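You operate a simulated robot arm through the tools that you are given. There is no shell and no other tool. Be economical: measure what you need, move in short steps, check, and stop when the job is done.

You are at the controls of a simulated two-armed robot. One attempt, no reset.

## Task
Take the blue bearing carton and leave it on top of the short white film roll. Then fetch the small yellow bin and set it on top of the white sheet. Then take the short blue film roll and put it on the green plastic sheet. The order counts. Set down upright: short blue film roll.

The check looks at the end state, three seconds after you hand in, the way a careful person would. Anything else that was tipped, shoved, dropped, spilled or broken makes it a failure. Flat cloth is picked up by pressing the open fingertips on it (5 to 10 N) and closing them slowly along it; thin cloth reads only 2 to 8 mm in the jaws.

## Robot
Two 7-joint arms with two-finger parallel grippers on one trunk, on a base that drives. Base frame: it is fixed to the floor where the robot stands at the start and does not move with it; the origin is under the middle of the robot, x ahead of it, y to its left, z up. Units: mm, rad, N and s.
The left shoulder is at the start at [110, 169, 1511], the right one opposite. With the tool pointing down near the work surface each hand reaches from about 100 to 340 mm from the robot's upright axis, wherever it stands, measured 20 degrees to its own side. Places, roughly: green plastic sheet [-9250, 1250, 500]; short blue film roll (7x7x11 cm) [-5500, 200, 200]; small yellow bin [-2250, -3750, 500]; white sheet (57x40x5 cm) [600, -800, 1200]. Payload 1.57 kg a hand.
The TCP of each hand is the grasp point between the finger pads, 30 mm short of the fingertips. In the tool frame z runs along the fingers and y along their closing line. The gripper opens to 80 mm. The fingers are 17 mm wide and 12 mm thick; the gripper's body (40 by 82 mm) begins 80 mm behind the TCP.
Orientation is told as [roll, pitch, yaw] about the base's x, y, z axes, in that order, counted from this pose: with the fingers straight down and closing along the base's y, the tool's x points along the base's -x, its y along +y and its z along -z.

## Interface
- The arms move only by the tool apply_moves. It takes "left_deltas", "right_deltas" or both (then of equal length, played together; a hand with none holds still); each is a list of rows, each a list of 3 entries, a list of its own where there are three numbers: the turn, a rotation vector about the tool's x, y, z in units of 6 degrees (1.0 is 6 degrees), then the shift along the tool's x, y, z in units of 25 mm (1.0 is 25 mm), then the finger opening in mm, from 0 to 80. In form: [[[rx, ry, rz], [tx, ty, tz], gripper], ...]. A call has 1 to 8 rows; each row shifts and turns the commanded pose from where the row before left it, along the tool's axes as they then stand. A call with a number of a shift or a turn outside -1 to 1 is refused whole. A row lasts 0.2 s, in which the tool goes at most 50 mm and 0.15 rad; a call with a longer step from one row to the next is refused whole, and so is a gripper value outside its range. A pose out of reach is approached as far as the arm can. The call stops where the force on the tool passes 40 N (or 10 N more than at its start, if that is more) or the arm is blocked; 0.2 s more then pass. Each finger travels about 72 mm/s and halts on what it meets, pressing with about 22 N; the grip force reading is that of the motor and also rises with nothing between the fingers. The clock runs only during rows and for 0.2 s after the last one: add rows that do not move to give the fingers time. The reply holds the time, the measured pose of the TCP, the force on the tool along the base axes, the opening and the grip force, in the units named above and with some noise, with the torque about the TCP (base axes, N m) and any sound that the robot's microphone picked up.
- Cameras (640 x 400 px; columns grow to the right, rows downward): "scene" is now at [152.6, -48.4, 1720.8]; the picture's right is [-0.63, -0.78, 0.00], its down [-0.52, 0.42, -0.74] and it looks along [0.57, -0.47, -0.67] (base axes); focal length 255 px, centre (320, 200). "left" rides on the left gripper at [72, 7, -122] in its tool frame; the picture's right is [-0.09, 1.00, 0.00], its down [-0.84, -0.08, -0.54] and it looks along [-0.54, -0.05, 0.84] (tool axes); focal length 238 px, centre (320, 200). "right" rides on the right gripper at [72, -7, -122] in its tool frame; the picture's right is [0.09, 1.00, 0.00], its down [-0.84, 0.08, -0.54] and it looks along [-0.54, 0.05, 0.84] (tool axes); focal length 238 px, centre (320, 200). There is no depth. A picture from a camera that has moved, and an enlarged one, comes with that camera's place and axes in the base frame and with its lens. The place of the scene camera against the robot may be out by one fixed shift of up to 25 mm in any direction.
- capture(camera): a new picture of that camera. No time passes.
- move_column(by): slides the trunk up (or, below 0, down) by that many mm; the arms and the scene camera ride with it, the base frame stays. It gives what a move gives, with no picture.
- roll_base(legs): drives the robot by 1 to 6 legs, each [ahead, left, turn to the left] in mm, mm and rad, along the robot's own axes; the way and the turn of a leg run together, so that a leg with both is an arc; at most 1500 mm and 3.142 rad a leg. The arms and the cameras ride along, it lands a little off, and it stops where it bumps. It gives what a move gives.
- turn_head(pan, tilt): turns the head with the scene camera to pan (to the left, within 1.501 rad either way) and tilt (down, from -0.506 to 1.204), counted from straight ahead of the robot. It gives what a move gives.
- close_up(camera, box): a new picture of the part [left, top, right, bottom] of that camera's present view, enlarged. No time passes.
- finish_job(): hands the job in; it is judged then, once.

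Go step by step. Nothing tells you exact positions but the pictures and the camera data: compare them with the known pose of the tool, close in by small moves and look again before you grip or let go. The budget is 165 turns and 130 pictures, counting those below and the enlarged ones. Unless the task says otherwise, let go and move clear before handing in.

The tools are called after "Request:" as name(argument=value, ...) on one line, values as JSON. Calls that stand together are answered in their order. apply_moves: Moves the arms, as the interface text tells. Its arguments: {"type":"object","properties":{"left_deltas":{"type":"array","items":{"type":"array"}},"right_deltas":{"type":"array","items":{"type":"array"}}},"required":[]} The other tools are called the same way: move_column (by) slides the trunk up or down; roll_base (legs) drives the base; turn_head (pan, tilt) turns the head that bears the scene camera; capture (camera) takes a picture; close_up (camera, box) takes an enlarged picture of a part of a camera's view; finish_job () hands the job in.

At the start:

```text
t: 0.0
left_tcp_pos: [617.0, 2.8, 1000.0]
left_orientation: [0.001, -0.002, 0.001]
left_ft_force: [-0.3, 0.4, 0.6]
left_wrist_torque: [0.0, -0.03, -0.01]
left_gripper_width: 79.9
left_grip_force: 0.1
right_tcp_pos: [432.5, -503.8, 999.9]
right_orientation: [-0.002, 0.001, 0.001]
right_ft_force: [0.5, -0.7, -0.4]
right_wrist_torque: [0.01, -0.02, 0.02]
right_gripper_width: 80.1
right_grip_force: 0.0
trunk travel left (down, up): [-825.0, 65.0]
robot x, y, heading: [-0.8, 2.0, -0.001]
head pan, tilt: [-0.682, 0.738]
```

scene: 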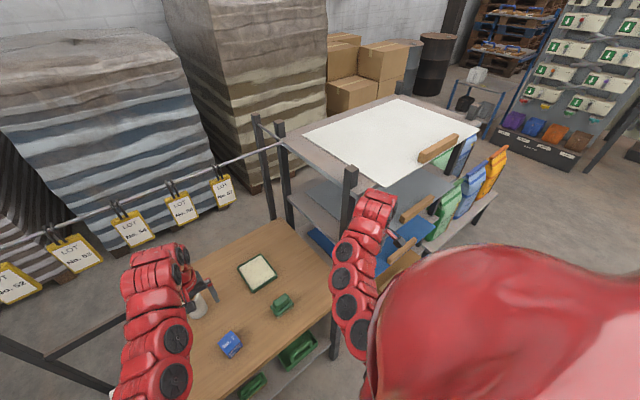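
right: 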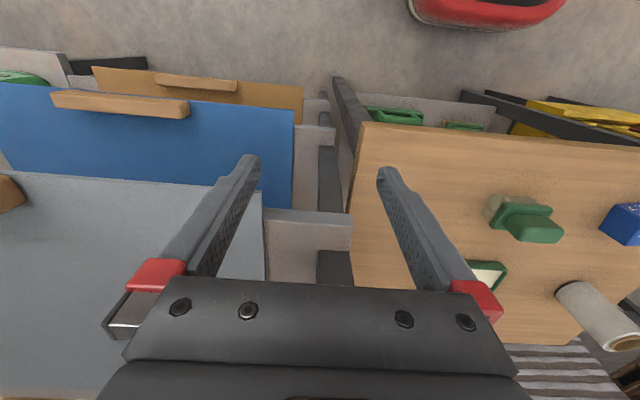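
left: 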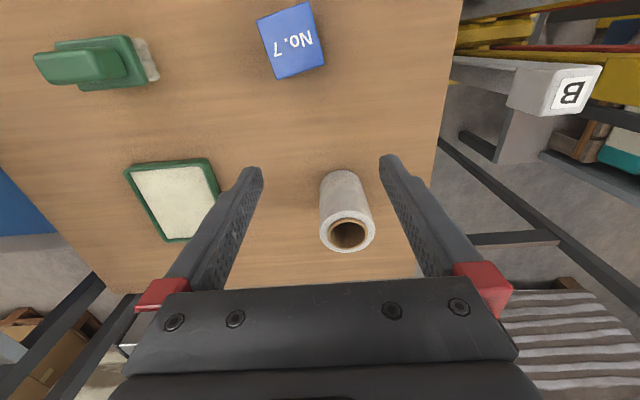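

The table in front holds the blue carton (about [540, -15, 870]) and the upright white roll further out. I'll take closer looks to refine these.

Request:
close_up(camera="left", box=[220, 0, 420, 260])

Request:
close_up(camera="scene", box=[120, 220, 360, 400])

```text
1.54 times, centred on (320, 130) of left
camera zoom: at [543.6, 8.5, 1123.5], right [0.09, 1.0, 0.0], down [0.84, -0.08, 0.54], along [0.54, -0.05, -0.84], focal length 367 px, centre (320, 308)
```

zoom: 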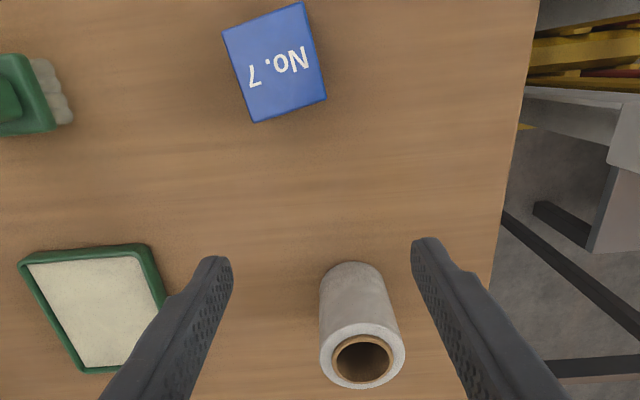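

```text
2.22 times, centred on (240, 310) of scene
camera zoom: at [152.6, -48.4, 1720.8], right [-0.63, -0.78, 0.0], down [-0.52, 0.42, -0.74], along [0.57, -0.47, -0.67], focal length 568 px, centre (498, -44)
```

zoom: 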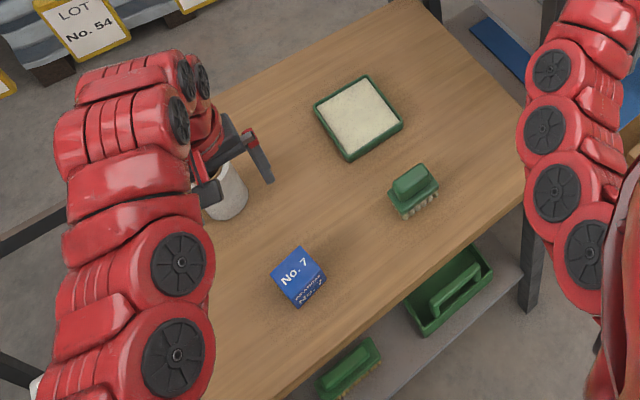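

The carton's top is square, turned about +0.19 rad, centred near x 538, y -15. I'll move the left hand over it and turn the wrist.

Request:
apply_moves(left_deltas=[[[0, 0, 0], [0.78, -0.18, 0], 80], [[0, 0, 0], [0.78, -0.18, 0], 80], [[0, 0, 0], [0.78, -0.18, 0], 80], [[0, 0, 0], [0.78, -0.18, 0], 80], [[0, 0, -0.9], [0, 0, 0], 80], [[0, 0, -0.9], [0, 0, 0], 80], [[0, 0, 0], [0, 0, 0], 80]])

Request:
capture(camera="left")

```text
t: 1.6
left_tcp_pos: [538.8, -15.5, 1000.7]
left_orientation: [0.001, 0.0, 0.188]
left_ft_force: [0.1, 0.9, 0.4]
left_wrist_torque: [-0.05, 0.01, -0.01]
left_gripper_width: 79.9
left_grip_force: 0.0
right_tcp_pos: [432.7, -503.5, 1001.4]
right_orientation: [0.001, 0.0, -0.001]
right_ft_force: [0.6, 0.3, 0.0]
right_wrist_torque: [0.0, 0.03, 0.0]
right_gripper_width: 80.0
right_grip_force: 0.0
trunk travel left (down, up): [-825.0, 65.0]
robot x, y, heading: [-1.4, 2.4, 0.004]
head pan, tilt: [-0.682, 0.738]
```

```text
124 pictures are left
camera left: at [465.7, -23.7, 1124.4], right [-0.1, 1.0, 0.0], down [0.84, 0.08, 0.54], along [0.54, 0.05, -0.84], focal length 238 px, centre (320, 200)
```

left: 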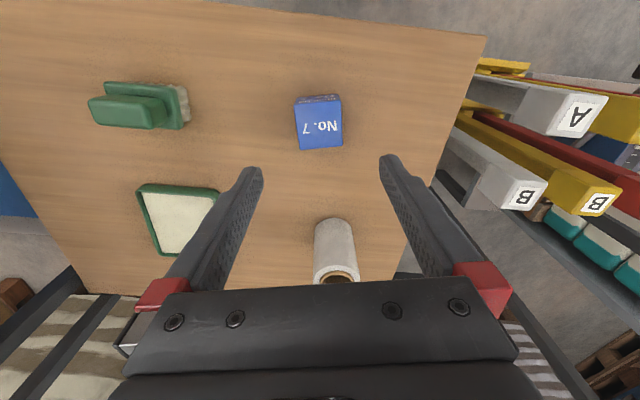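

Triangulation gives the carton top at [538, -17, 859] with about 48 mm sides, and the roll top at [716, 22, 924]. I'll descend partway and check.

Request:
apply_moves(left_deltas=[[[0, 0, 0], [0, -0.06, 1], 80], [[0, 0, 0], [0, 0, 1], 80], [[0, 0, 0], [0, 0, 1], 80], [[0, 0, 0], [0, 0, 1], 80], [[0, 0, 0], [0, 0, 0.5], 80], [[0, 0, 0], [0, 0, 0], 80]])

Request:
capture(camera="left")

```text
t: 3.0
left_tcp_pos: [537.7, -18.2, 888.6]
left_orientation: [0.001, 0.002, 0.189]
left_ft_force: [0.0, 0.4, -0.1]
left_wrist_torque: [0.0, -0.02, 0.0]
left_gripper_width: 80.1
left_grip_force: 0.2
right_tcp_pos: [434.0, -504.3, 999.2]
right_orientation: [0.0, 0.0, 0.0]
right_ft_force: [-0.1, 0.1, 0.7]
right_wrist_torque: [0.0, -0.05, -0.01]
right_gripper_width: 80.1
right_grip_force: 0.1
trunk travel left (down, up): [-825.0, 65.0]
robot x, y, heading: [2.3, -0.5, -0.001]
head pan, tilt: [-0.682, 0.738]
```

```text
123 pictures are left
camera left: at [465.5, -25.5, 1011.6], right [-0.1, 1.0, 0.0], down [0.84, 0.08, 0.54], along [0.54, 0.05, -0.84], focal length 238 px, centre (320, 200)
```

left: 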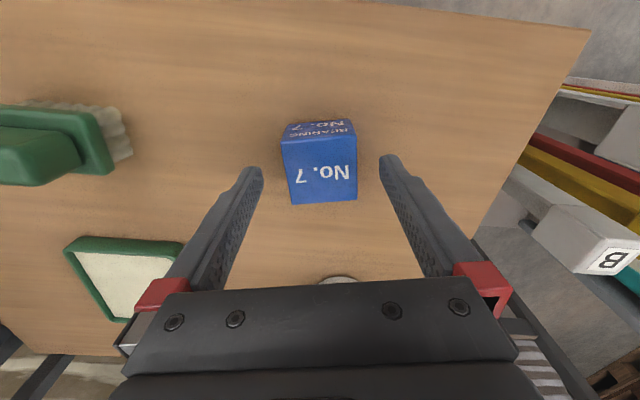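

The carton sits centred between the fingers. I'll descend to z ≈ 847 and close.

Request:
apply_moves(left_deltas=[[[0, 0, 0], [0, 0, 0.8], 80], [[0, 0, 0], [0, 0, 0.8], 80], [[0, 0, 0], [0, 0, 0], 60], [[0, 0, 0], [0, 0, 0], 40], [[0, 0, 0], [0, 0, 0], 30], [[0, 0, 0], [0, 0, 0], 30]])

```text
t: 4.4
left_tcp_pos: [539.7, -16.8, 850.4]
left_orientation: [-0.001, -0.006, 0.19]
left_ft_force: [-1.4, 9.2, 34.1]
left_wrist_torque: [1.15, 0.41, 0.12]
left_gripper_width: 49.8
left_grip_force: 21.9
right_tcp_pos: [430.4, -502.7, 1001.6]
right_orientation: [-0.002, -0.003, 0.001]
right_ft_force: [0.9, 0.6, 0.1]
right_wrist_torque: [-0.02, 0.03, -0.04]
right_gripper_width: 79.9
right_grip_force: 0.0
trunk travel left (down, up): [-825.0, 65.0]
robot x, y, heading: [3.2, 1.3, -0.003]
head pan, tilt: [-0.682, 0.738]
```

Gripped at 50 mm; the fingertips touched the table at 820, so the carton bottom is 30 mm below the TCP. Lifting.

Request:
apply_moves(left_deltas=[[[0, 0, 0], [0, 0, -0.4], 30], [[0, 0, 0], [0, 0, -1], 30], [[0, 0, 0], [0, 0, -1], 30], [[0, 0, 0], [0, 0, -1], 30], [[0, 0, 0], [0, 0, -1], 30], [[0, 0, 0], [0, 0, -1], 30], [[0, 0, 0], [0, 0, -0.8], 30], [[0, 0, 0], [0, 0, 0], 30]])

Request:
capture(camera="left")

Request:
close_up(camera="scene", box=[120, 220, 360, 400])

```text
t: 6.2
left_tcp_pos: [538.9, -17.5, 1003.5]
left_orientation: [-0.002, -0.001, 0.189]
left_ft_force: [0.1, 0.3, -0.8]
left_wrist_torque: [-0.01, 0.0, 0.02]
left_gripper_width: 49.4
left_grip_force: 21.7
right_tcp_pos: [434.0, -503.6, 999.5]
right_orientation: [0.0, 0.0, -0.001]
right_ft_force: [-0.3, -0.1, -0.5]
right_wrist_torque: [-0.01, 0.01, -0.01]
right_gripper_width: 79.8
right_grip_force: 0.1
trunk travel left (down, up): [-825.0, 65.0]
robot x, y, heading: [-3.5, -0.5, 0.003]
head pan, tilt: [-0.682, 0.738]
```

```text
122 pictures are left
camera left: at [466.4, -24.7, 1126.7], right [-0.1, 1.0, 0.0], down [0.84, 0.08, 0.54], along [0.54, 0.05, -0.84], focal length 238 px, centre (320, 200)
```

left: 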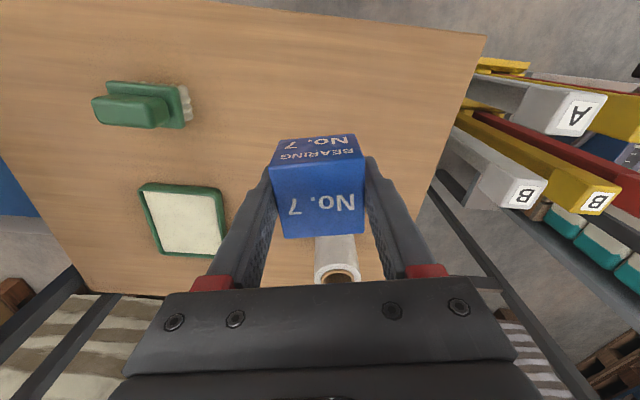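

```text
2.22 times, centred on (240, 310) of scene
camera zoom: at [152.8, -48.5, 1720.7], right [-0.63, -0.78, 0.0], down [-0.52, 0.42, -0.74], along [0.57, -0.47, -0.67], focal length 568 px, centre (498, -44)
```

zoom: 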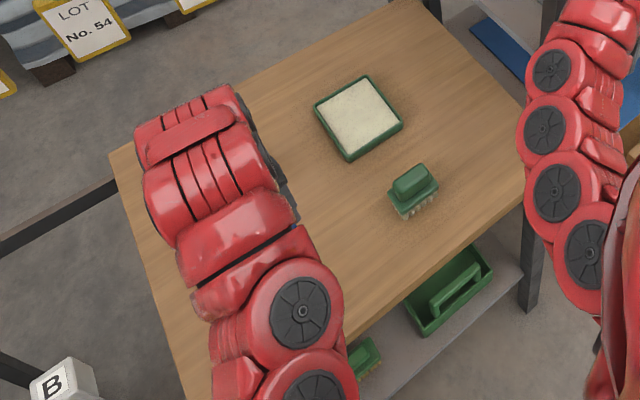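

The roll seems to be near [720, 22] with its top around 920. I'll shift the hand aside to the left to view the roll unobstructed from a second place.

Request:
apply_moves(left_deltas=[[[0, 0, 0], [-0.87, 0.73, 0], 30], [[0, 0, 0], [-0.87, 0.73, 0], 30], [[0, 0, 0], [-0.87, 0.73, 0], 30], [[0, 0, 0], [-0.87, 0.73, 0], 30], [[0, 0, 0], [-0.87, 0.73, 0], 30], [[0, 0, 0], [0, 0, 0], 30]])

Request:
capture(camera="left")

```text
t: 7.6
left_tcp_pos: [629.3, 94.0, 1003.7]
left_orientation: [0.0, -0.002, 0.188]
left_ft_force: [-0.5, -0.4, -1.2]
left_wrist_torque: [0.02, -0.01, -0.01]
left_gripper_width: 49.8
left_grip_force: 21.7
right_tcp_pos: [432.5, -502.6, 999.3]
right_orientation: [0.0, 0.0, -0.001]
right_ft_force: [0.3, 0.5, 0.0]
right_wrist_torque: [-0.03, -0.01, -0.01]
right_gripper_width: 79.9
right_grip_force: 0.0
trunk travel left (down, up): [-825.0, 65.0]
robot x, y, heading: [1.8, -1.8, 0.001]
head pan, tilt: [-0.682, 0.738]
```

```text
120 pictures are left
camera left: at [556.2, 85.9, 1126.2], right [-0.1, 1.0, 0.0], down [0.84, 0.08, 0.54], along [0.54, 0.05, -0.84], focal length 238 px, centre (320, 200)
```

left: 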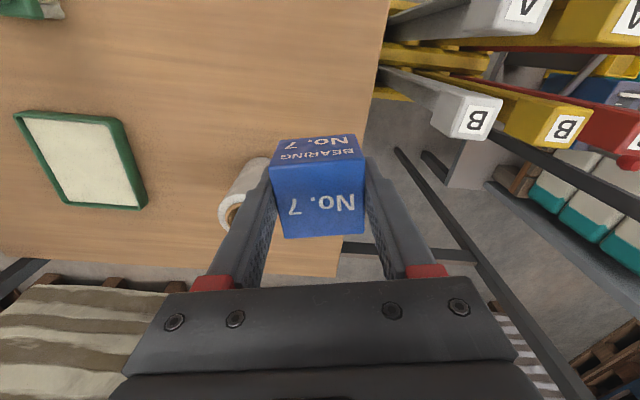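

Let me zoom on the roll.

Request:
close_up(camera="left", box=[180, 130, 290, 260])

```text
3.08 times, centred on (235, 195) of left
camera zoom: at [556.2, 85.9, 1126.2], right [-0.1, 1.0, 0.0], down [0.84, 0.08, 0.54], along [0.54, 0.05, -0.84], focal length 733 px, centre (582, 215)
```

zoom: 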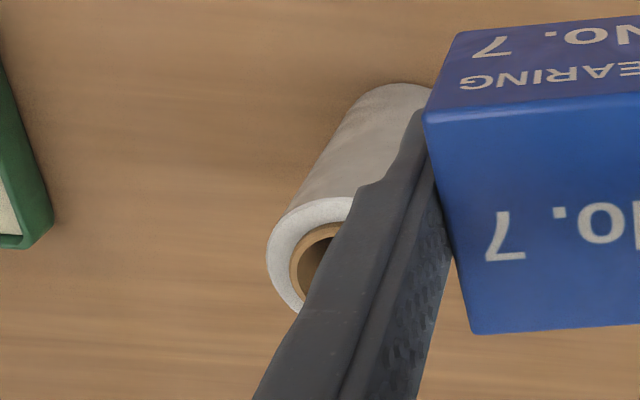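

Combined views give roll centre ≈ [722, 21], diameter ≈ 63, top ≈ 917. I'll move the carton over it at the same height.

Request:
apply_moves(left_deltas=[[[0, 0, 0], [-0.62, -0.71, 0], 30], [[0, 0, 0], [-0.62, -0.71, 0], 30], [[0, 0, 0], [-0.62, -0.71, 0], 30], [[0, 0, 0], [-0.62, -0.71, 0], 30], [[0, 0, 0], [-0.62, -0.71, 0], 30], [[0, 0, 0], [0, 0, 0], 30], [[0, 0, 0], [0, 0, 0], 30]])

Request:
capture(camera="left")

Request:
capture(camera="scene")

```text
t: 9.2
left_tcp_pos: [700.5, 36.0, 1001.5]
left_orientation: [0.003, -0.001, 0.189]
left_ft_force: [0.0, -0.9, -1.5]
left_wrist_torque: [0.02, 0.02, -0.01]
left_gripper_width: 49.7
left_grip_force: 22.1
left hand out of reach, approached as far as the arm can: row 5
right_tcp_pos: [433.0, -504.2, 999.6]
right_orientation: [0.0, -0.001, 0.001]
right_ft_force: [0.4, 0.5, 0.3]
right_wrist_torque: [-0.03, -0.01, 0.03]
right_gripper_width: 80.2
right_grip_force: 0.1
trunk travel left (down, up): [-825.0, 65.0]
robot x, y, heading: [1.2, 0.3, -0.003]
head pan, tilt: [-0.682, 0.738]
```

```text
118 pictures are left
camera left: at [628.1, 27.4, 1125.8], right [-0.1, 1.0, 0.0], down [0.84, 0.08, 0.54], along [0.54, 0.05, -0.84], focal length 238 px, centre (320, 200)
```

left: 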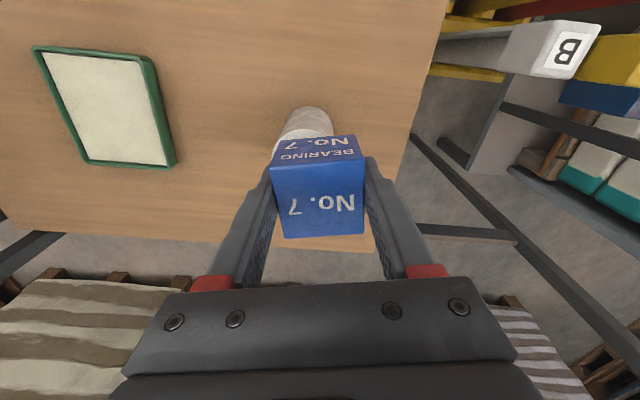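

```text
117 pictures are left
camera scene: at [152.9, -49.4, 1720.7], right [-0.63, -0.78, 0.0], down [-0.52, 0.43, -0.74], along [0.57, -0.47, -0.67], focal length 255 px, centre (320, 200)
```

scene: 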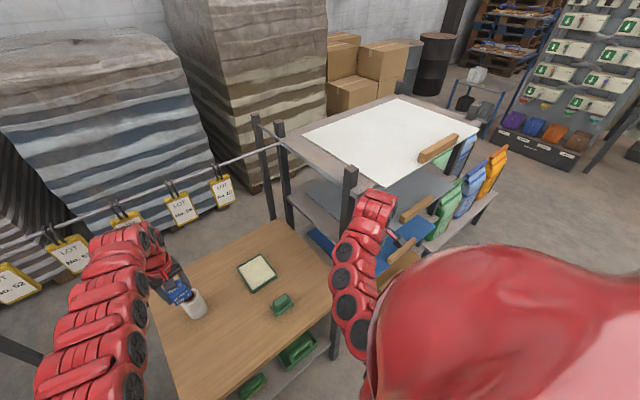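

The arm runs out of reach about 25 mm short. I'll raise the hand, then lower the trunk to gain reach.

Request:
apply_moves(left_deltas=[[[0, 0, 0], [0.5, 0, -1], 30], [[0, 0, 0], [0.5, 0, -1], 30], [[0, 0, 0], [0, 0, -1], 30], [[0, 0, 0], [0, 0, -1], 30], [[0, 0, 0], [0, 0, -1], 30], [[0, 0, 0], [0, 0, 0], 30]])

Request:
move_column(by=-120)

```text
t: 10.6
left_tcp_pos: [675.3, 30.5, 1127.6]
left_orientation: [0.001, 0.0, 0.189]
left_ft_force: [0.7, -0.3, -2.4]
left_wrist_torque: [-0.02, 0.07, 0.01]
left_gripper_width: 49.7
left_grip_force: 22.5
right_tcp_pos: [433.5, -504.0, 999.6]
right_orientation: [0.0, 0.0, 0.001]
right_ft_force: [0.5, -0.4, 0.5]
right_wrist_torque: [0.01, 0.02, -0.03]
right_gripper_width: 79.9
right_grip_force: 0.0
trunk travel left (down, up): [-825.0, 65.0]
robot x, y, heading: [2.8, -2.0, 0.004]
head pan, tilt: [-0.682, 0.738]
```

```text
t: 12.1
left_tcp_pos: [677.3, 29.1, 1008.4]
left_orientation: [0.001, -0.001, 0.188]
left_ft_force: [0.3, -0.1, -1.1]
left_wrist_torque: [0.0, 0.02, 0.01]
left_gripper_width: 49.5
left_grip_force: 21.4
right_tcp_pos: [432.4, -503.0, 879.7]
right_orientation: [0.001, -0.001, 0.001]
right_ft_force: [0.5, -0.5, -0.4]
right_wrist_torque: [0.02, -0.01, -0.04]
right_gripper_width: 80.0
right_grip_force: 0.0
trunk travel left (down, up): [-705.0, 185.0]
robot x, y, heading: [4.5, 0.8, -0.001]
head pan, tilt: [-0.682, 0.738]
```

Request:
apply_moves(left_deltas=[[[0, 0, 0], [-0.85, -0.34, 0], 30], [[0, 0, 0], [-0.85, -0.34, 0], 30], [[0, 0, 0], [0, 0, 0], 30], [[0, 0, 0], [0, 0, 0], 30]])

Request:
turn_head(pan=0.0, tilt=0.8)

Request:
capture(camera="left")

Request:
capture(camera="scene")

```text
t: 13.1
left_tcp_pos: [709.5, 22.1, 1007.6]
left_orientation: [0.0, 0.002, 0.189]
left_ft_force: [-0.6, -0.6, -0.8]
left_wrist_torque: [0.0, -0.03, 0.03]
left_gripper_width: 49.6
left_grip_force: 21.1
left hand out of reach, approached as far as the arm can: row 2
right_tcp_pos: [434.4, -504.4, 878.7]
right_orientation: [0.0, 0.001, 0.0]
right_ft_force: [0.5, -0.4, 0.2]
right_wrist_torque: [0.04, -0.02, 0.0]
right_gripper_width: 80.1
right_grip_force: 0.0
trunk travel left (down, up): [-705.0, 185.0]
robot x, y, heading: [-1.4, 3.7, -0.001]
head pan, tilt: [-0.682, 0.738]
```

```text
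t: 14.2
left_tcp_pos: [709.2, 22.7, 1008.0]
left_orientation: [0.0, 0.0, 0.188]
left_ft_force: [0.4, -0.4, -0.6]
left_wrist_torque: [0.01, 0.0, -0.02]
left_gripper_width: 49.7
left_grip_force: 21.6
right_tcp_pos: [433.1, -502.9, 880.2]
right_orientation: [0.001, 0.001, -0.001]
right_ft_force: [-0.4, 0.4, -0.5]
right_wrist_torque: [0.02, 0.0, 0.03]
right_gripper_width: 80.0
right_grip_force: 0.1
trunk travel left (down, up): [-705.0, 185.0]
robot x, y, heading: [-0.1, 0.1, 0.001]
head pan, tilt: [0.0, 0.799]
```

```text
116 pictures are left
camera left: at [636.6, 15.1, 1131.1], right [-0.1, 1.0, 0.0], down [0.84, 0.08, 0.54], along [0.54, 0.05, -0.84], focal length 238 px, centre (320, 200)
```

left: 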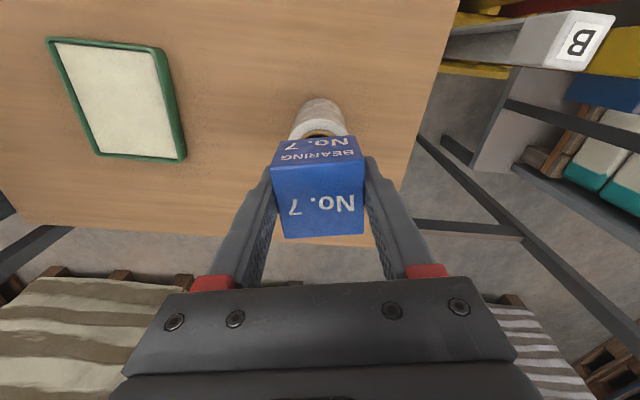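

```text
115 pictures are left
camera scene: at [168.8, 4.1, 1595.7], right [0.0, -1.0, 0.0], down [-0.72, 0.0, -0.7], along [0.7, 0.0, -0.72], focal length 255 px, centre (320, 200)
```

scene: 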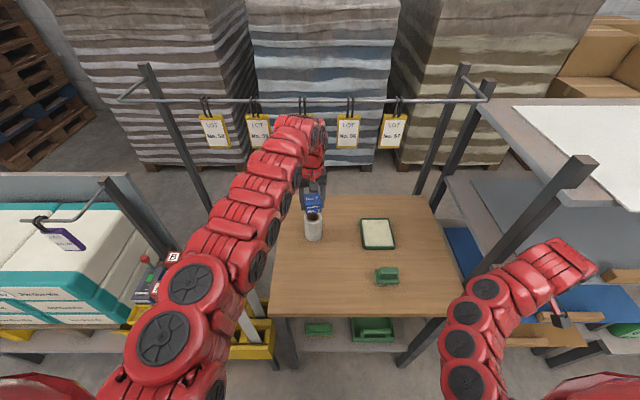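

Reach is limited to x≈709 from here, so I need to drive about 50 mm ahead. First I raise the right hand for clearance and pull the left back a little.

Request:
apply_moves(left_deltas=[[[0, 0, 0], [0.5, 0, 0], 30], [[0, 0, 0], [0.5, 0, 0], 30], [[0, 0, 0], [0.3, 0, 0], 30], [[0, 0, 0], [0, 0, 0], 30], [[0, 0, 0], [0, 0, 0], 30]], right_deltas=[[[0, 0, 0], [0, 0, -1], 80], [[0, 0, 0], [0, 0, -1], 80], [[0, 0, 0], [0, 0, -1], 80], [[0, 0, 0], [0, 0, -1], 80], [[0, 0, 0], [0, 0, -1], 80]])

Request:
roll_base(legs=[[50, 0, 0]])

```text
t: 15.4
left_tcp_pos: [678.4, 17.4, 1007.5]
left_orientation: [-0.001, 0.0, 0.188]
left_ft_force: [0.1, -0.4, -1.1]
left_wrist_torque: [0.02, -0.02, -0.01]
left_gripper_width: 49.6
left_grip_force: 22.3
right_tcp_pos: [433.7, -503.5, 895.9]
right_orientation: [0.001, -0.002, -0.001]
right_ft_force: [0.6, -0.3, 0.3]
right_wrist_torque: [0.0, -0.01, -0.01]
right_gripper_width: 79.7
right_grip_force: 0.1
right hand out of reach, approached as far as the arm can: row 1, 2, 3, 4, 5
trunk travel left (down, up): [-705.0, 185.0]
robot x, y, heading: [0.8, 0.6, -0.004]
head pan, tilt: [0.0, 0.799]
```

```text
t: 16.4
left_tcp_pos: [729.1, 15.1, 1008.1]
left_orientation: [-0.002, 0.001, 0.184]
left_ft_force: [0.5, -0.1, -1.3]
left_wrist_torque: [-0.04, 0.01, -0.01]
left_gripper_width: 49.8
left_grip_force: 22.7
right_tcp_pos: [474.6, -505.9, 895.3]
right_orientation: [0.002, 0.016, -0.014]
right_ft_force: [0.5, -0.2, 1.7]
right_wrist_torque: [0.0, -0.01, 0.02]
right_gripper_width: 79.8
right_grip_force: 0.1
trunk travel left (down, up): [-705.0, 185.0]
robot x, y, heading: [49.1, -0.4, -0.002]
head pan, tilt: [0.0, 0.799]
stopped in leg 1: the robot was blocked; the commanded pose is now the measured one
```

The drive went 49 mm but reports a block, with the right hand slightly twisted. I'll look at what the right arm is touching.

Request:
turn_head(pan=-0.6, tilt=0.9)

Request:
capture(camera="scene")

Request:
capture(camera="right")

```text
t: 17.4
left_tcp_pos: [729.7, 14.4, 1007.6]
left_orientation: [-0.004, -0.001, 0.185]
left_ft_force: [0.1, 0.5, -0.3]
left_wrist_torque: [0.03, 0.0, -0.01]
left_gripper_width: 49.8
left_grip_force: 22.0
right_tcp_pos: [475.0, -507.5, 896.0]
right_orientation: [0.004, 0.017, -0.016]
right_ft_force: [0.4, -0.5, -0.8]
right_wrist_torque: [0.01, -0.02, 0.0]
right_gripper_width: 79.9
right_grip_force: 0.0
trunk travel left (down, up): [-705.0, 185.0]
robot x, y, heading: [50.3, -2.5, -0.007]
head pan, tilt: [-0.6, 0.901]
```

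```text
114 pictures are left
camera scene: at [200.8, -38.9, 1587.8], right [-0.57, -0.82, 0.0], down [-0.65, 0.44, -0.62], along [0.51, -0.35, -0.78], focal length 255 px, centre (320, 200)
```

scene: 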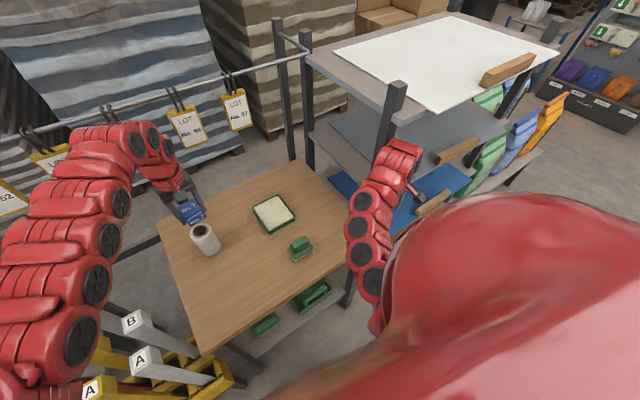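

```text
113 pictures are left
camera right: at [405.2, -511.1, 1017.6], right [-0.08, 1.0, 0.0], down [0.85, 0.06, 0.53], along [0.53, 0.04, -0.85], focal length 238 px, centre (320, 200)
```

right: 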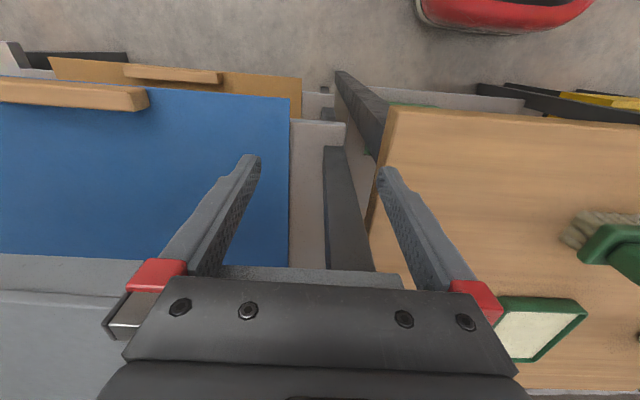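

The right wrist likely brushed the rack. I'll pull the right hand back toward the robot, and align the left hand on the roll.

Request:
apply_moves(right_deltas=[[[0, 0, 0], [0.8, 0, 0], 80], [[0, 0, 0], [0.8, 0, 0], 80], [[0, 0, 0], [0.8, 0.0, 0], 80], [[0, 0, 0], [0, 0, 0], 80]], left_deltas=[[[0, 0, 0], [0.13, 0.25, 0], 30], [[0, 0, 0], [0, 0, 0], 30], [[0, 0, 0], [0, 0, 0], 30], [[0, 0, 0], [0, 0, 0], 30]])

Request:
turn_head(pan=0.3, tilt=0.75)

Request:
capture(camera="scene")

Request:
capture(camera="left")

```text
t: 18.4
left_tcp_pos: [724.0, 19.9, 1007.4]
left_orientation: [0.0, 0.001, 0.186]
left_ft_force: [0.3, 0.2, -1.1]
left_wrist_torque: [-0.02, 0.03, -0.03]
left_gripper_width: 49.6
left_grip_force: 22.1
right_tcp_pos: [415.7, -507.2, 889.5]
right_orientation: [-0.003, 0.015, -0.015]
right_ft_force: [-0.3, -0.5, 0.3]
right_wrist_torque: [0.0, 0.0, -0.02]
right_gripper_width: 80.1
right_grip_force: 0.1
right hand out of reach, approached as far as the arm can: row 2
trunk travel left (down, up): [-705.0, 185.0]
robot x, y, heading: [50.9, 1.0, -0.0]
head pan, tilt: [-0.6, 0.901]
```

```text
t: 19.6
left_tcp_pos: [724.4, 21.2, 1008.2]
left_orientation: [0.001, -0.002, 0.184]
left_ft_force: [0.2, -0.7, -0.6]
left_wrist_torque: [0.03, -0.01, 0.04]
left_gripper_width: 49.7
left_grip_force: 22.4
right_tcp_pos: [417.5, -506.3, 889.2]
right_orientation: [-0.002, 0.015, -0.016]
right_ft_force: [-0.2, 0.9, -0.1]
right_wrist_torque: [0.03, 0.01, -0.02]
right_gripper_width: 80.0
right_grip_force: 0.0
trunk travel left (down, up): [-705.0, 185.0]
robot x, y, heading: [50.1, 0.1, -0.002]
head pan, tilt: [0.3, 0.75]
```

```text
112 pictures are left
camera scene: at [217.8, 27.8, 1599.7], right [0.29, -0.96, 0.0], down [-0.65, -0.2, -0.73], along [0.7, 0.21, -0.68], focal length 255 px, centre (320, 200)
```

scene: 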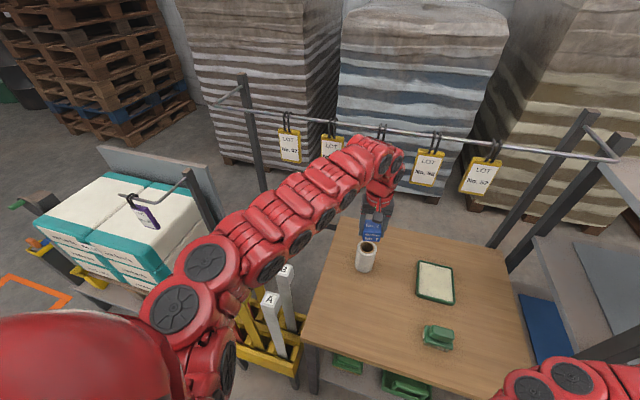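

```text
111 pictures are left
camera left: at [651.3, 12.9, 1131.5], right [-0.09, 1.0, 0.0], down [0.84, 0.08, 0.54], along [0.54, 0.05, -0.84], focal length 238 px, centre (320, 200)
```

left: 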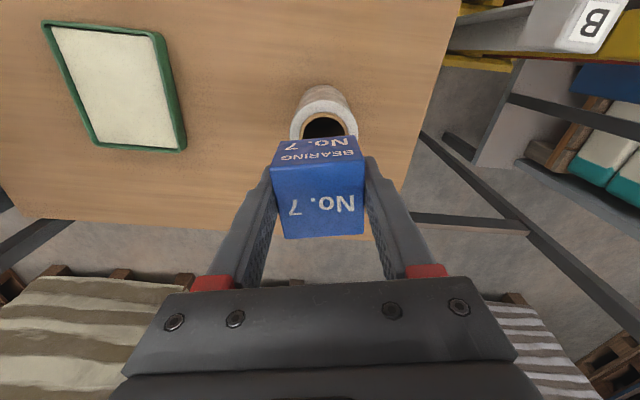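

Alignment is good (roll centre ≈ [721, 22]). Descending in stages.

Request:
apply_moves(left_deltas=[[[0, 0, 0], [0.1, 0.03, 0.7], 30], [[0, 0, 0], [0, 0, 0.7], 30], [[0, 0, 0], [0, 0, 0.6], 30], [[0, 0, 0], [0, 0, 0], 30], [[0, 0, 0], [0, 0, 0], 30]])

Request:
capture(camera="left")

Request:
close_up(camera="scene", box=[300, 160, 460, 310])

```text
t: 20.8
left_tcp_pos: [722.2, 20.7, 958.5]
left_orientation: [0.0, -0.001, 0.185]
left_ft_force: [0.6, -0.4, -0.8]
left_wrist_torque: [0.03, 0.01, -0.02]
left_gripper_width: 49.5
left_grip_force: 21.7
right_tcp_pos: [415.7, -506.6, 891.5]
right_orientation: [-0.004, 0.018, -0.014]
right_ft_force: [0.6, -0.5, -0.4]
right_wrist_torque: [-0.02, 0.0, 0.05]
right_gripper_width: 80.0
right_grip_force: 0.0
trunk travel left (down, up): [-705.0, 185.0]
robot x, y, heading: [51.5, 1.8, -0.005]
head pan, tilt: [0.3, 0.75]
```

```text
110 pictures are left
camera left: at [649.5, 14.0, 1081.8], right [-0.09, 1.0, 0.0], down [0.84, 0.08, 0.54], along [0.54, 0.05, -0.84], focal length 238 px, centre (320, 200)
```

left: 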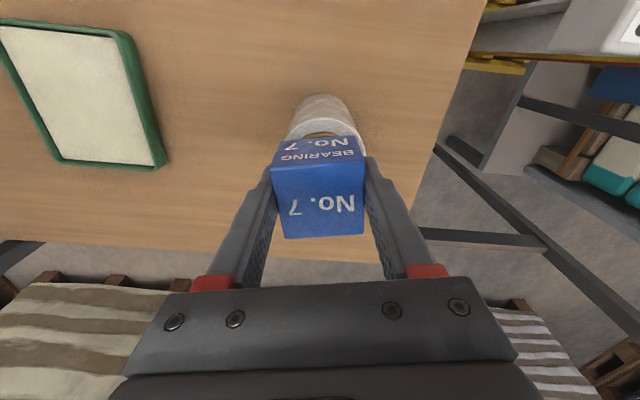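

```text
2.67 times, centred on (380, 235) of scene
camera zoom: at [217.9, 27.9, 1599.7], right [0.29, -0.96, 0.0], down [-0.65, -0.2, -0.73], along [0.7, 0.21, -0.68], focal length 681 px, centre (160, 107)
```

zoom: 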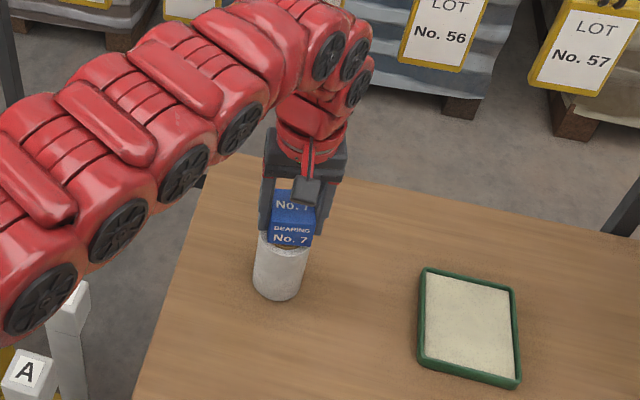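

Shift +3 mm in y, then lower until contact in small steps.

Request:
apply_moves(left_deltas=[[[0, 0, 0], [-0.02, 0.12, 0], 30], [[0, 0, 0], [0, 0, 0.2], 30], [[0, 0, 0], [0, 0, 0.12], 30], [[0, 0, 0], [0, 0, 0], 30]])

```text
t: 22.0
left_tcp_pos: [723.8, 23.8, 954.9]
left_orientation: [-0.005, -0.01, 0.184]
left_ft_force: [-4.0, 0.6, 22.5]
left_wrist_torque: [0.37, 0.53, 0.07]
left_gripper_width: 49.6
left_grip_force: 22.2
right_tcp_pos: [414.8, -507.2, 890.6]
right_orientation: [-0.002, 0.013, -0.016]
right_ft_force: [0.4, 0.1, 0.8]
right_wrist_torque: [0.03, 0.06, 0.01]
right_gripper_width: 80.1
right_grip_force: 0.1
trunk travel left (down, up): [-705.0, 185.0]
robot x, y, heading: [51.8, 1.3, -0.009]
head pan, tilt: [0.3, 0.75]
stopped in row 4 (left hand): the force on the tool passed its limit at 41 N (the readings are from after the stop); the commanded pose is now the measured one
```

Contact at TCP z ≈ 955 (roll top ≈ 925). Releasing.

Request:
apply_moves(left_deltas=[[[0, 0, 0], [0, 0, -0.03], 48], [[0, 0, 0], [0, 0, 0], 54], [[0, 0, 0], [0, 0, 0], 64], [[0, 0, 0], [0, 0, 0], 74], [[0, 0, 0], [0, 0, 0], 80]])

Request:
capture(camera="left")

```text
t: 23.2
left_tcp_pos: [722.4, 23.2, 954.4]
left_orientation: [-0.001, -0.009, 0.186]
left_ft_force: [-0.3, 0.5, 17.5]
left_wrist_torque: [0.73, 0.17, 0.01]
left_gripper_width: 80.1
left_grip_force: 0.0
right_tcp_pos: [413.6, -506.5, 890.5]
right_orientation: [-0.002, 0.013, -0.015]
right_ft_force: [-0.9, 0.7, -0.1]
right_wrist_torque: [0.03, -0.02, 0.01]
right_gripper_width: 80.1
right_grip_force: 0.2
trunk travel left (down, up): [-705.0, 185.0]
robot x, y, heading: [49.6, -0.7, -0.003]
head pan, tilt: [0.3, 0.75]
```

```text
108 pictures are left
camera left: at [648.5, 16.5, 1077.1], right [-0.09, 1.0, 0.0], down [0.83, 0.08, 0.55], along [0.55, 0.05, -0.84], focal length 238 px, centre (320, 200)
```

left: 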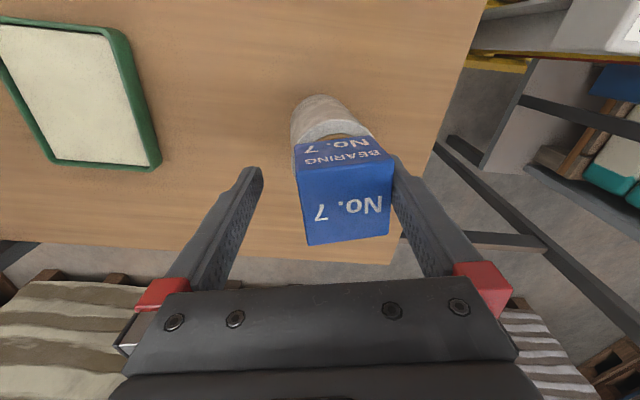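

The carton shifted toward the +y finger, which still carries a 17 N upward load. I'll look closely before moving.

Request:
close_up(camera="left", box=[240, 70, 440, 270])

Request:
close_up(camera="scene", box=[340, 180, 420, 280])

```text
2.00 times, centred on (340, 170) of left
camera zoom: at [648.5, 16.5, 1077.1], right [-0.09, 1.0, 0.0], down [0.83, 0.08, 0.55], along [0.55, 0.05, -0.84], focal length 477 px, centre (280, 260)
```

zoom: 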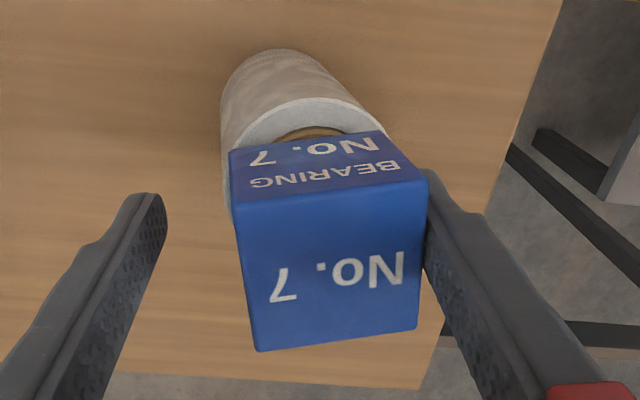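

```text
4.00 times, centred on (380, 230) of scene
camera zoom: at [215.1, 27.7, 1600.0], right [0.29, -0.96, 0.0], down [-0.65, -0.2, -0.73], along [0.7, 0.21, -0.68], focal length 1022 px, centre (80, 80)
```

zoom: 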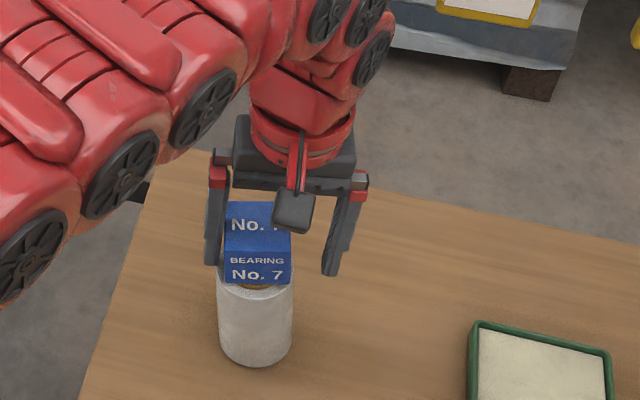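

The roll is tilted about 6° toward +y because the +y fingertip is resting on its rim. I'll lift very slowly so that it settles back upright.

Request:
apply_moves(left_deltas=[[[0, 0, 0], [0, 0, -0.04], 80], [[0, 0, 0], [0, 0, -0.04], 80], [[0, 0, 0], [0, 0, -0.04], 80]])

Request:
close_up(camera="left", box=[240, 70, 440, 270])

```text
t: 24.0
left_tcp_pos: [723.7, 24.0, 954.8]
left_orientation: [-0.003, -0.003, 0.184]
left_ft_force: [0.5, -0.5, -0.8]
left_wrist_torque: [0.0, 0.03, 0.02]
left_gripper_width: 79.9
left_grip_force: 0.1
right_tcp_pos: [416.8, -507.0, 890.7]
right_orientation: [-0.002, 0.017, -0.015]
right_ft_force: [-0.3, 0.0, 0.4]
right_wrist_torque: [-0.01, -0.03, -0.01]
right_gripper_width: 79.9
right_grip_force: 0.0
trunk travel left (down, up): [-705.0, 185.0]
robot x, y, heading: [50.6, -0.2, -0.004]
head pan, tilt: [0.3, 0.75]
```

```text
2.00 times, centred on (340, 170) of left
camera zoom: at [650.1, 16.7, 1078.4], right [-0.09, 1.0, 0.0], down [0.83, 0.08, 0.55], along [0.54, 0.05, -0.84], focal length 477 px, centre (280, 260)
```

zoom: 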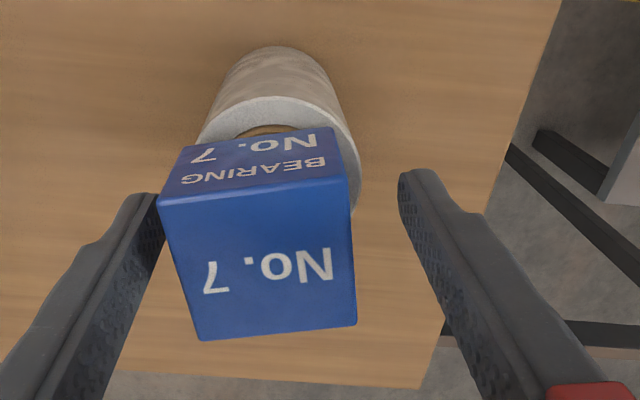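

The roll is upright again with the carton on top, about 8 mm off centre and stable. I'll shift the hand -y to clear the carton and lift off.

Request:
apply_moves(left_deltas=[[[0, 0, 0], [0, -0.12, 0], 80], [[0, 0, 0], [0, -0.12, 0], 80], [[0, 0, 0], [0, 0, -0.4], 80], [[0, 0, 0], [0, 0, -0.8], 80], [[0, 0, 0], [0, 0, -1], 80], [[0, 0, 0], [0, 0, -1], 80], [[0, 0, 0], [0, 0, -1], 80], [[0, 0, 0], [0, 0, 0], 80]])

Request:
capture(camera="left")

Request:
close_up(camera="scene", box=[340, 180, 420, 280])

```text
t: 25.8
left_tcp_pos: [724.2, 18.8, 1061.9]
left_orientation: [-0.001, -0.005, 0.185]
left_ft_force: [0.7, 0.0, 0.5]
left_wrist_torque: [0.04, -0.02, 0.01]
left_gripper_width: 80.3
left_grip_force: 0.0
right_tcp_pos: [416.1, -506.0, 890.2]
right_orientation: [-0.002, 0.016, -0.016]
right_ft_force: [-0.6, -1.0, 0.0]
right_wrist_torque: [-0.01, 0.01, 0.01]
right_gripper_width: 80.1
right_grip_force: 0.1
trunk travel left (down, up): [-705.0, 185.0]
robot x, y, heading: [49.4, 2.4, -0.006]
head pan, tilt: [0.3, 0.75]
```

```text
104 pictures are left
camera left: at [649.9, 11.6, 1185.7], right [-0.09, 1.0, 0.0], down [0.83, 0.08, 0.55], along [0.54, 0.05, -0.84], focal length 238 px, centre (320, 200)
```

left: 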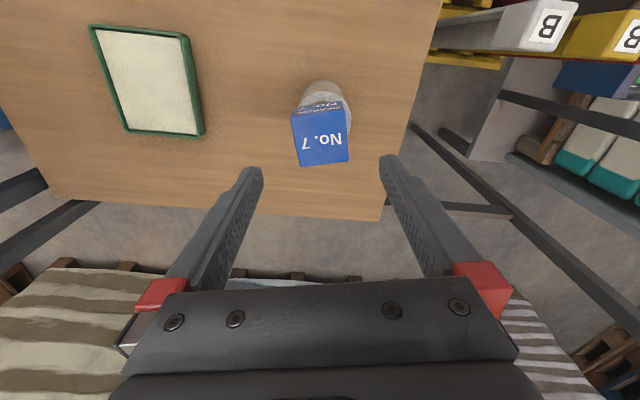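

```text
4.00 times, centred on (380, 230) of scene
camera zoom: at [218.0, 28.1, 1599.7], right [0.29, -0.96, 0.0], down [-0.65, -0.2, -0.73], along [0.7, 0.21, -0.68], focal length 1022 px, centre (80, 80)
```

zoom: 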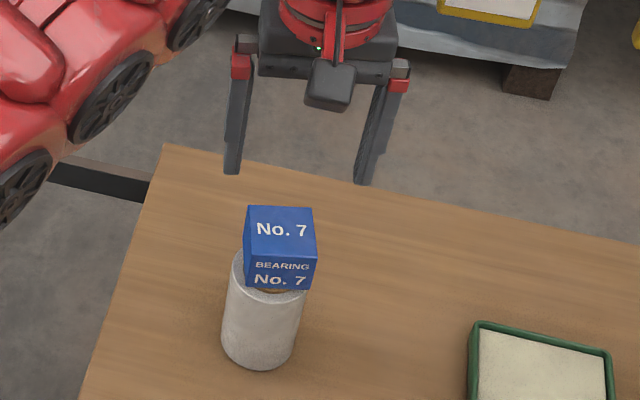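

Carton is stable on the roll. Now I withdraw the left hand and look around for the drive route.

Request:
apply_moves(left_deltas=[[[0, 0, 0], [0.92, 0.48, 0], 80], [[0, 0, 0], [0.92, 0.48, 0], 80], [[0, 0, 0], [0.92, 0.48, 0], 80], [[0, 0, 0], [0.92, 0.48, 0], 80], [[0, 0, 0], [0.92, 0.48, 0], 80], [[0, 0, 0], [0.92, 0.48, 0], 80], [[0, 0, 0], [0.92, 0.48, 0], 80], [[0, 0, 0], [0.92, 0.48, 0], 80]])

Request:
turn_head(pan=-1.5, tilt=0.35)

Request:
capture(camera="scene")

Request:
turn_head(pan=1.5, tilt=0.35)

Request:
capture(camera="scene")

```text
t: 27.6
left_tcp_pos: [673.8, 33.5, 1060.5]
left_orientation: [-0.001, -0.006, 0.186]
left_ft_force: [0.2, 0.2, 0.8]
left_wrist_torque: [0.01, 0.02, 0.0]
left_gripper_width: 80.1
left_grip_force: 0.2
left hand out of reach, approached as far as the arm can: row 3, 4, 5, 6, 7, 8
right_tcp_pos: [416.1, -506.6, 889.6]
right_orientation: [-0.001, 0.016, -0.017]
right_ft_force: [0.3, 0.4, 0.4]
right_wrist_torque: [0.01, 0.0, -0.03]
right_gripper_width: 80.0
right_grip_force: 0.1
trunk travel left (down, up): [-705.0, 185.0]
robot x, y, heading: [53.1, 1.8, -0.005]
head pan, tilt: [0.3, 0.75]
```

```text
t: 29.4
left_tcp_pos: [674.8, 34.3, 1061.6]
left_orientation: [-0.001, -0.005, 0.186]
left_ft_force: [-0.6, 0.1, 0.3]
left_wrist_torque: [-0.02, 0.01, 0.0]
left_gripper_width: 80.2
left_grip_force: 0.0
right_tcp_pos: [415.9, -505.8, 890.1]
right_orientation: [-0.002, 0.016, -0.014]
right_ft_force: [0.4, -0.9, 0.2]
right_wrist_torque: [0.02, 0.01, -0.01]
right_gripper_width: 80.0
right_grip_force: 0.0
trunk travel left (down, up): [-705.0, 185.0]
robot x, y, heading: [48.6, 1.0, -0.003]
head pan, tilt: [-1.499, 0.351]
```

```text
102 pictures are left
camera scene: at [144.9, -89.1, 1635.4], right [-1.0, -0.07, 0.0], down [-0.02, 0.34, -0.94], along [0.06, -0.94, -0.34], focal length 255 px, centre (320, 200)
```

scene: 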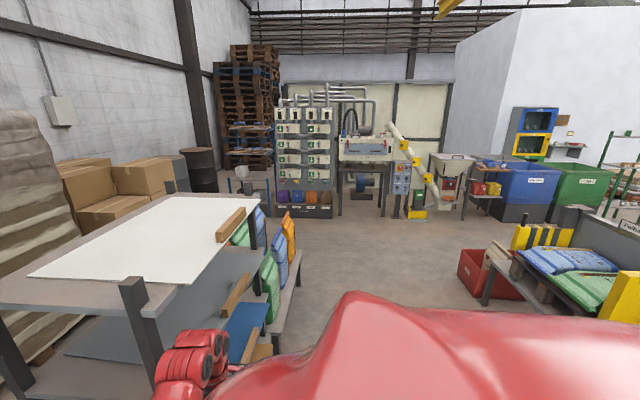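

```text
t: 32.0
left_tcp_pos: [675.2, 34.3, 1061.7]
left_orientation: [-0.002, -0.006, 0.184]
left_ft_force: [0.7, -0.1, 0.1]
left_wrist_torque: [0.0, -0.02, 0.0]
left_gripper_width: 80.0
left_grip_force: 0.1
right_tcp_pos: [416.6, -507.2, 890.5]
right_orientation: [-0.001, 0.016, -0.017]
right_ft_force: [0.8, -0.6, -0.8]
right_wrist_torque: [-0.02, 0.0, 0.0]
right_gripper_width: 79.9
right_grip_force: 0.0
trunk travel left (down, up): [-705.0, 185.0]
robot x, y, heading: [49.1, -2.7, -0.004]
head pan, tilt: [1.499, 0.351]
```

```text
101 pictures are left
camera scene: at [145.5, 96.6, 1635.4], right [1.0, -0.08, 0.0], down [-0.03, -0.34, -0.94], along [0.07, 0.94, -0.34], focal length 255 px, centre (320, 200)
```

scene: 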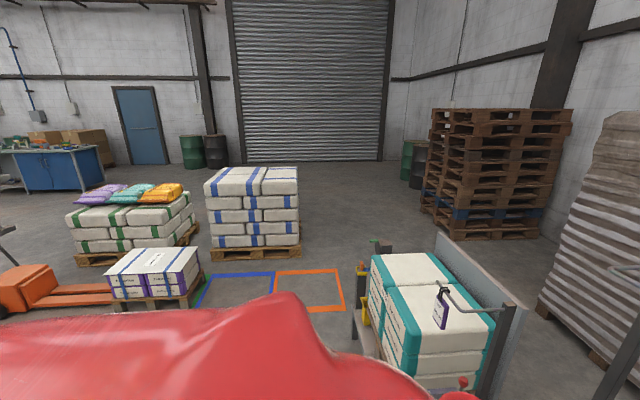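

The red and yellow bins sit on a stand to the right-rear, in line with the given place. I'll back away from the table, turn right and look.

Request:
roll_base(legs=[[-650, 0, 0], [0, 0, -1.57]])

Request:
turn_head(pan=0, tilt=0.45)

Request:
capture(camera="scene")

```text
t: 39.5
left_tcp_pos: [-591.9, -618.7, 1061.6]
left_orientation: [-0.002, -0.006, -1.409]
left_ft_force: [0.5, 0.0, -0.5]
left_wrist_torque: [-0.02, -0.01, -0.03]
left_gripper_width: 80.0
left_grip_force: 0.1
right_tcp_pos: [-1127.8, -347.1, 890.3]
right_orientation: [-0.002, 0.017, -1.608]
right_ft_force: [0.5, 1.5, -1.0]
right_wrist_torque: [-0.01, 0.0, 0.0]
right_gripper_width: 80.2
right_grip_force: 0.1
trunk travel left (down, up): [-705.0, 185.0]
robot x, y, heading: [-611.4, 5.4, -1.596]
head pan, tilt: [1.499, 0.351]
```

```text
t: 41.1
left_tcp_pos: [-591.9, -618.3, 1060.3]
left_orientation: [-0.002, -0.005, -1.408]
left_ft_force: [0.7, -0.2, 0.1]
left_wrist_torque: [0.0, -0.01, 0.04]
left_gripper_width: 80.3
left_grip_force: 0.1
right_tcp_pos: [-1126.6, -347.8, 890.6]
right_orientation: [-0.001, 0.016, -1.608]
right_ft_force: [0.3, 0.4, 0.1]
right_wrist_torque: [0.0, -0.01, -0.01]
right_gripper_width: 79.9
right_grip_force: 0.1
trunk travel left (down, up): [-705.0, 185.0]
robot x, y, heading: [-614.0, 6.0, -1.592]
head pan, tilt: [0.0, 0.45]
```

```text
100 pictures are left
camera scene: at [-609.8, -161.7, 1626.2], right [-1.0, 0.03, 0.0], down [0.01, 0.44, -0.9], along [-0.02, -0.9, -0.44], focal length 255 px, centre (320, 200)
```

scene: 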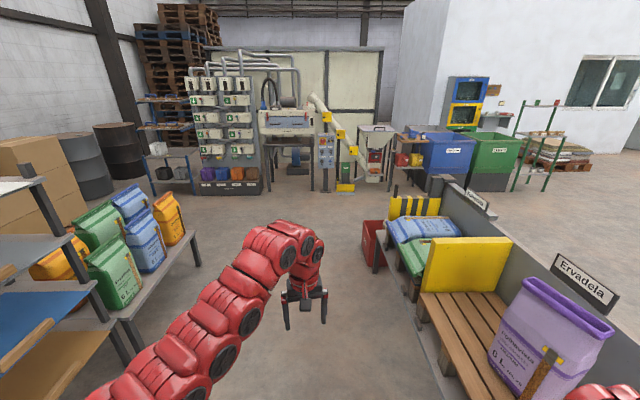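

The corridor ahead is clear; the red and yellow bins stand on a rack left of the blue container. I'll shift left to clear the bench on my right, then drive ahead.

Request:
roll_base(legs=[[0, 270, 0.02], [1500, 0, 0], [800, 0, 0]])

Request:
turn_head(pan=-0.5, tilt=0.45)

Request:
capture(camera="scene")

```text
t: 54.0
left_tcp_pos: [-280.6, -2932.0, 1061.1]
left_orientation: [-0.001, -0.005, -1.363]
left_ft_force: [-0.1, 0.0, -1.0]
left_wrist_torque: [-0.02, 0.0, 0.01]
left_gripper_width: 80.0
left_grip_force: 0.0
right_tcp_pos: [-826.4, -2685.9, 890.2]
right_orientation: [-0.002, 0.016, -1.564]
right_ft_force: [-0.4, -0.5, -0.5]
right_wrist_torque: [0.0, -0.01, 0.0]
right_gripper_width: 80.1
right_grip_force: 0.0
trunk travel left (down, up): [-705.0, 185.0]
robot x, y, heading: [-329.6, -2311.8, -1.55]
head pan, tilt: [0.0, 0.45]
```

```text
t: 55.0
left_tcp_pos: [-281.1, -2932.1, 1061.0]
left_orientation: [0.0, -0.005, -1.363]
left_ft_force: [0.1, 0.8, 0.8]
left_wrist_torque: [-0.02, 0.0, -0.02]
left_gripper_width: 79.9
left_grip_force: 0.0
right_tcp_pos: [-825.9, -2685.2, 890.8]
right_orientation: [-0.001, 0.016, -1.564]
right_ft_force: [-0.4, 0.4, -0.4]
right_wrist_torque: [0.02, 0.0, -0.05]
right_gripper_width: 79.7
right_grip_force: 0.1
trunk travel left (down, up): [-705.0, 185.0]
robot x, y, heading: [-329.5, -2307.2, -1.55]
head pan, tilt: [-0.499, 0.45]
```

```text
99 pictures are left
camera scene: at [-361.9, -2466.4, 1626.2], right [-0.89, 0.46, 0.0], down [0.2, 0.39, -0.9], along [-0.42, -0.8, -0.44], focal length 255 px, centre (320, 200)
```

scene: 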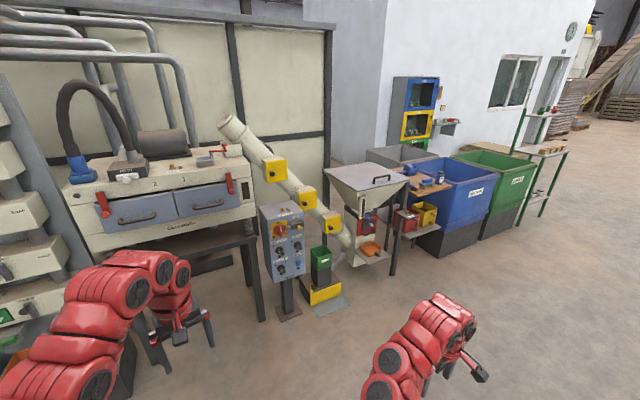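

Request:
close_up(camera="scene", box=[340, 130, 500, 280])

```text
2.67 times, centred on (420, 205) of scene
camera zoom: at [-361.9, -2466.4, 1626.2], right [-0.89, 0.46, 0.0], down [0.2, 0.39, -0.9], along [-0.42, -0.8, -0.44], focal length 681 px, centre (53, 187)
```

zoom: 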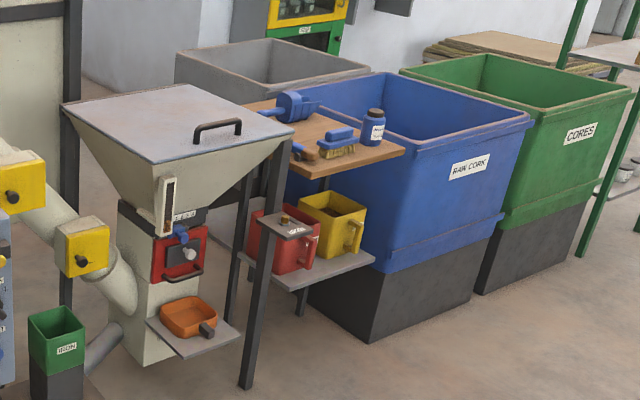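

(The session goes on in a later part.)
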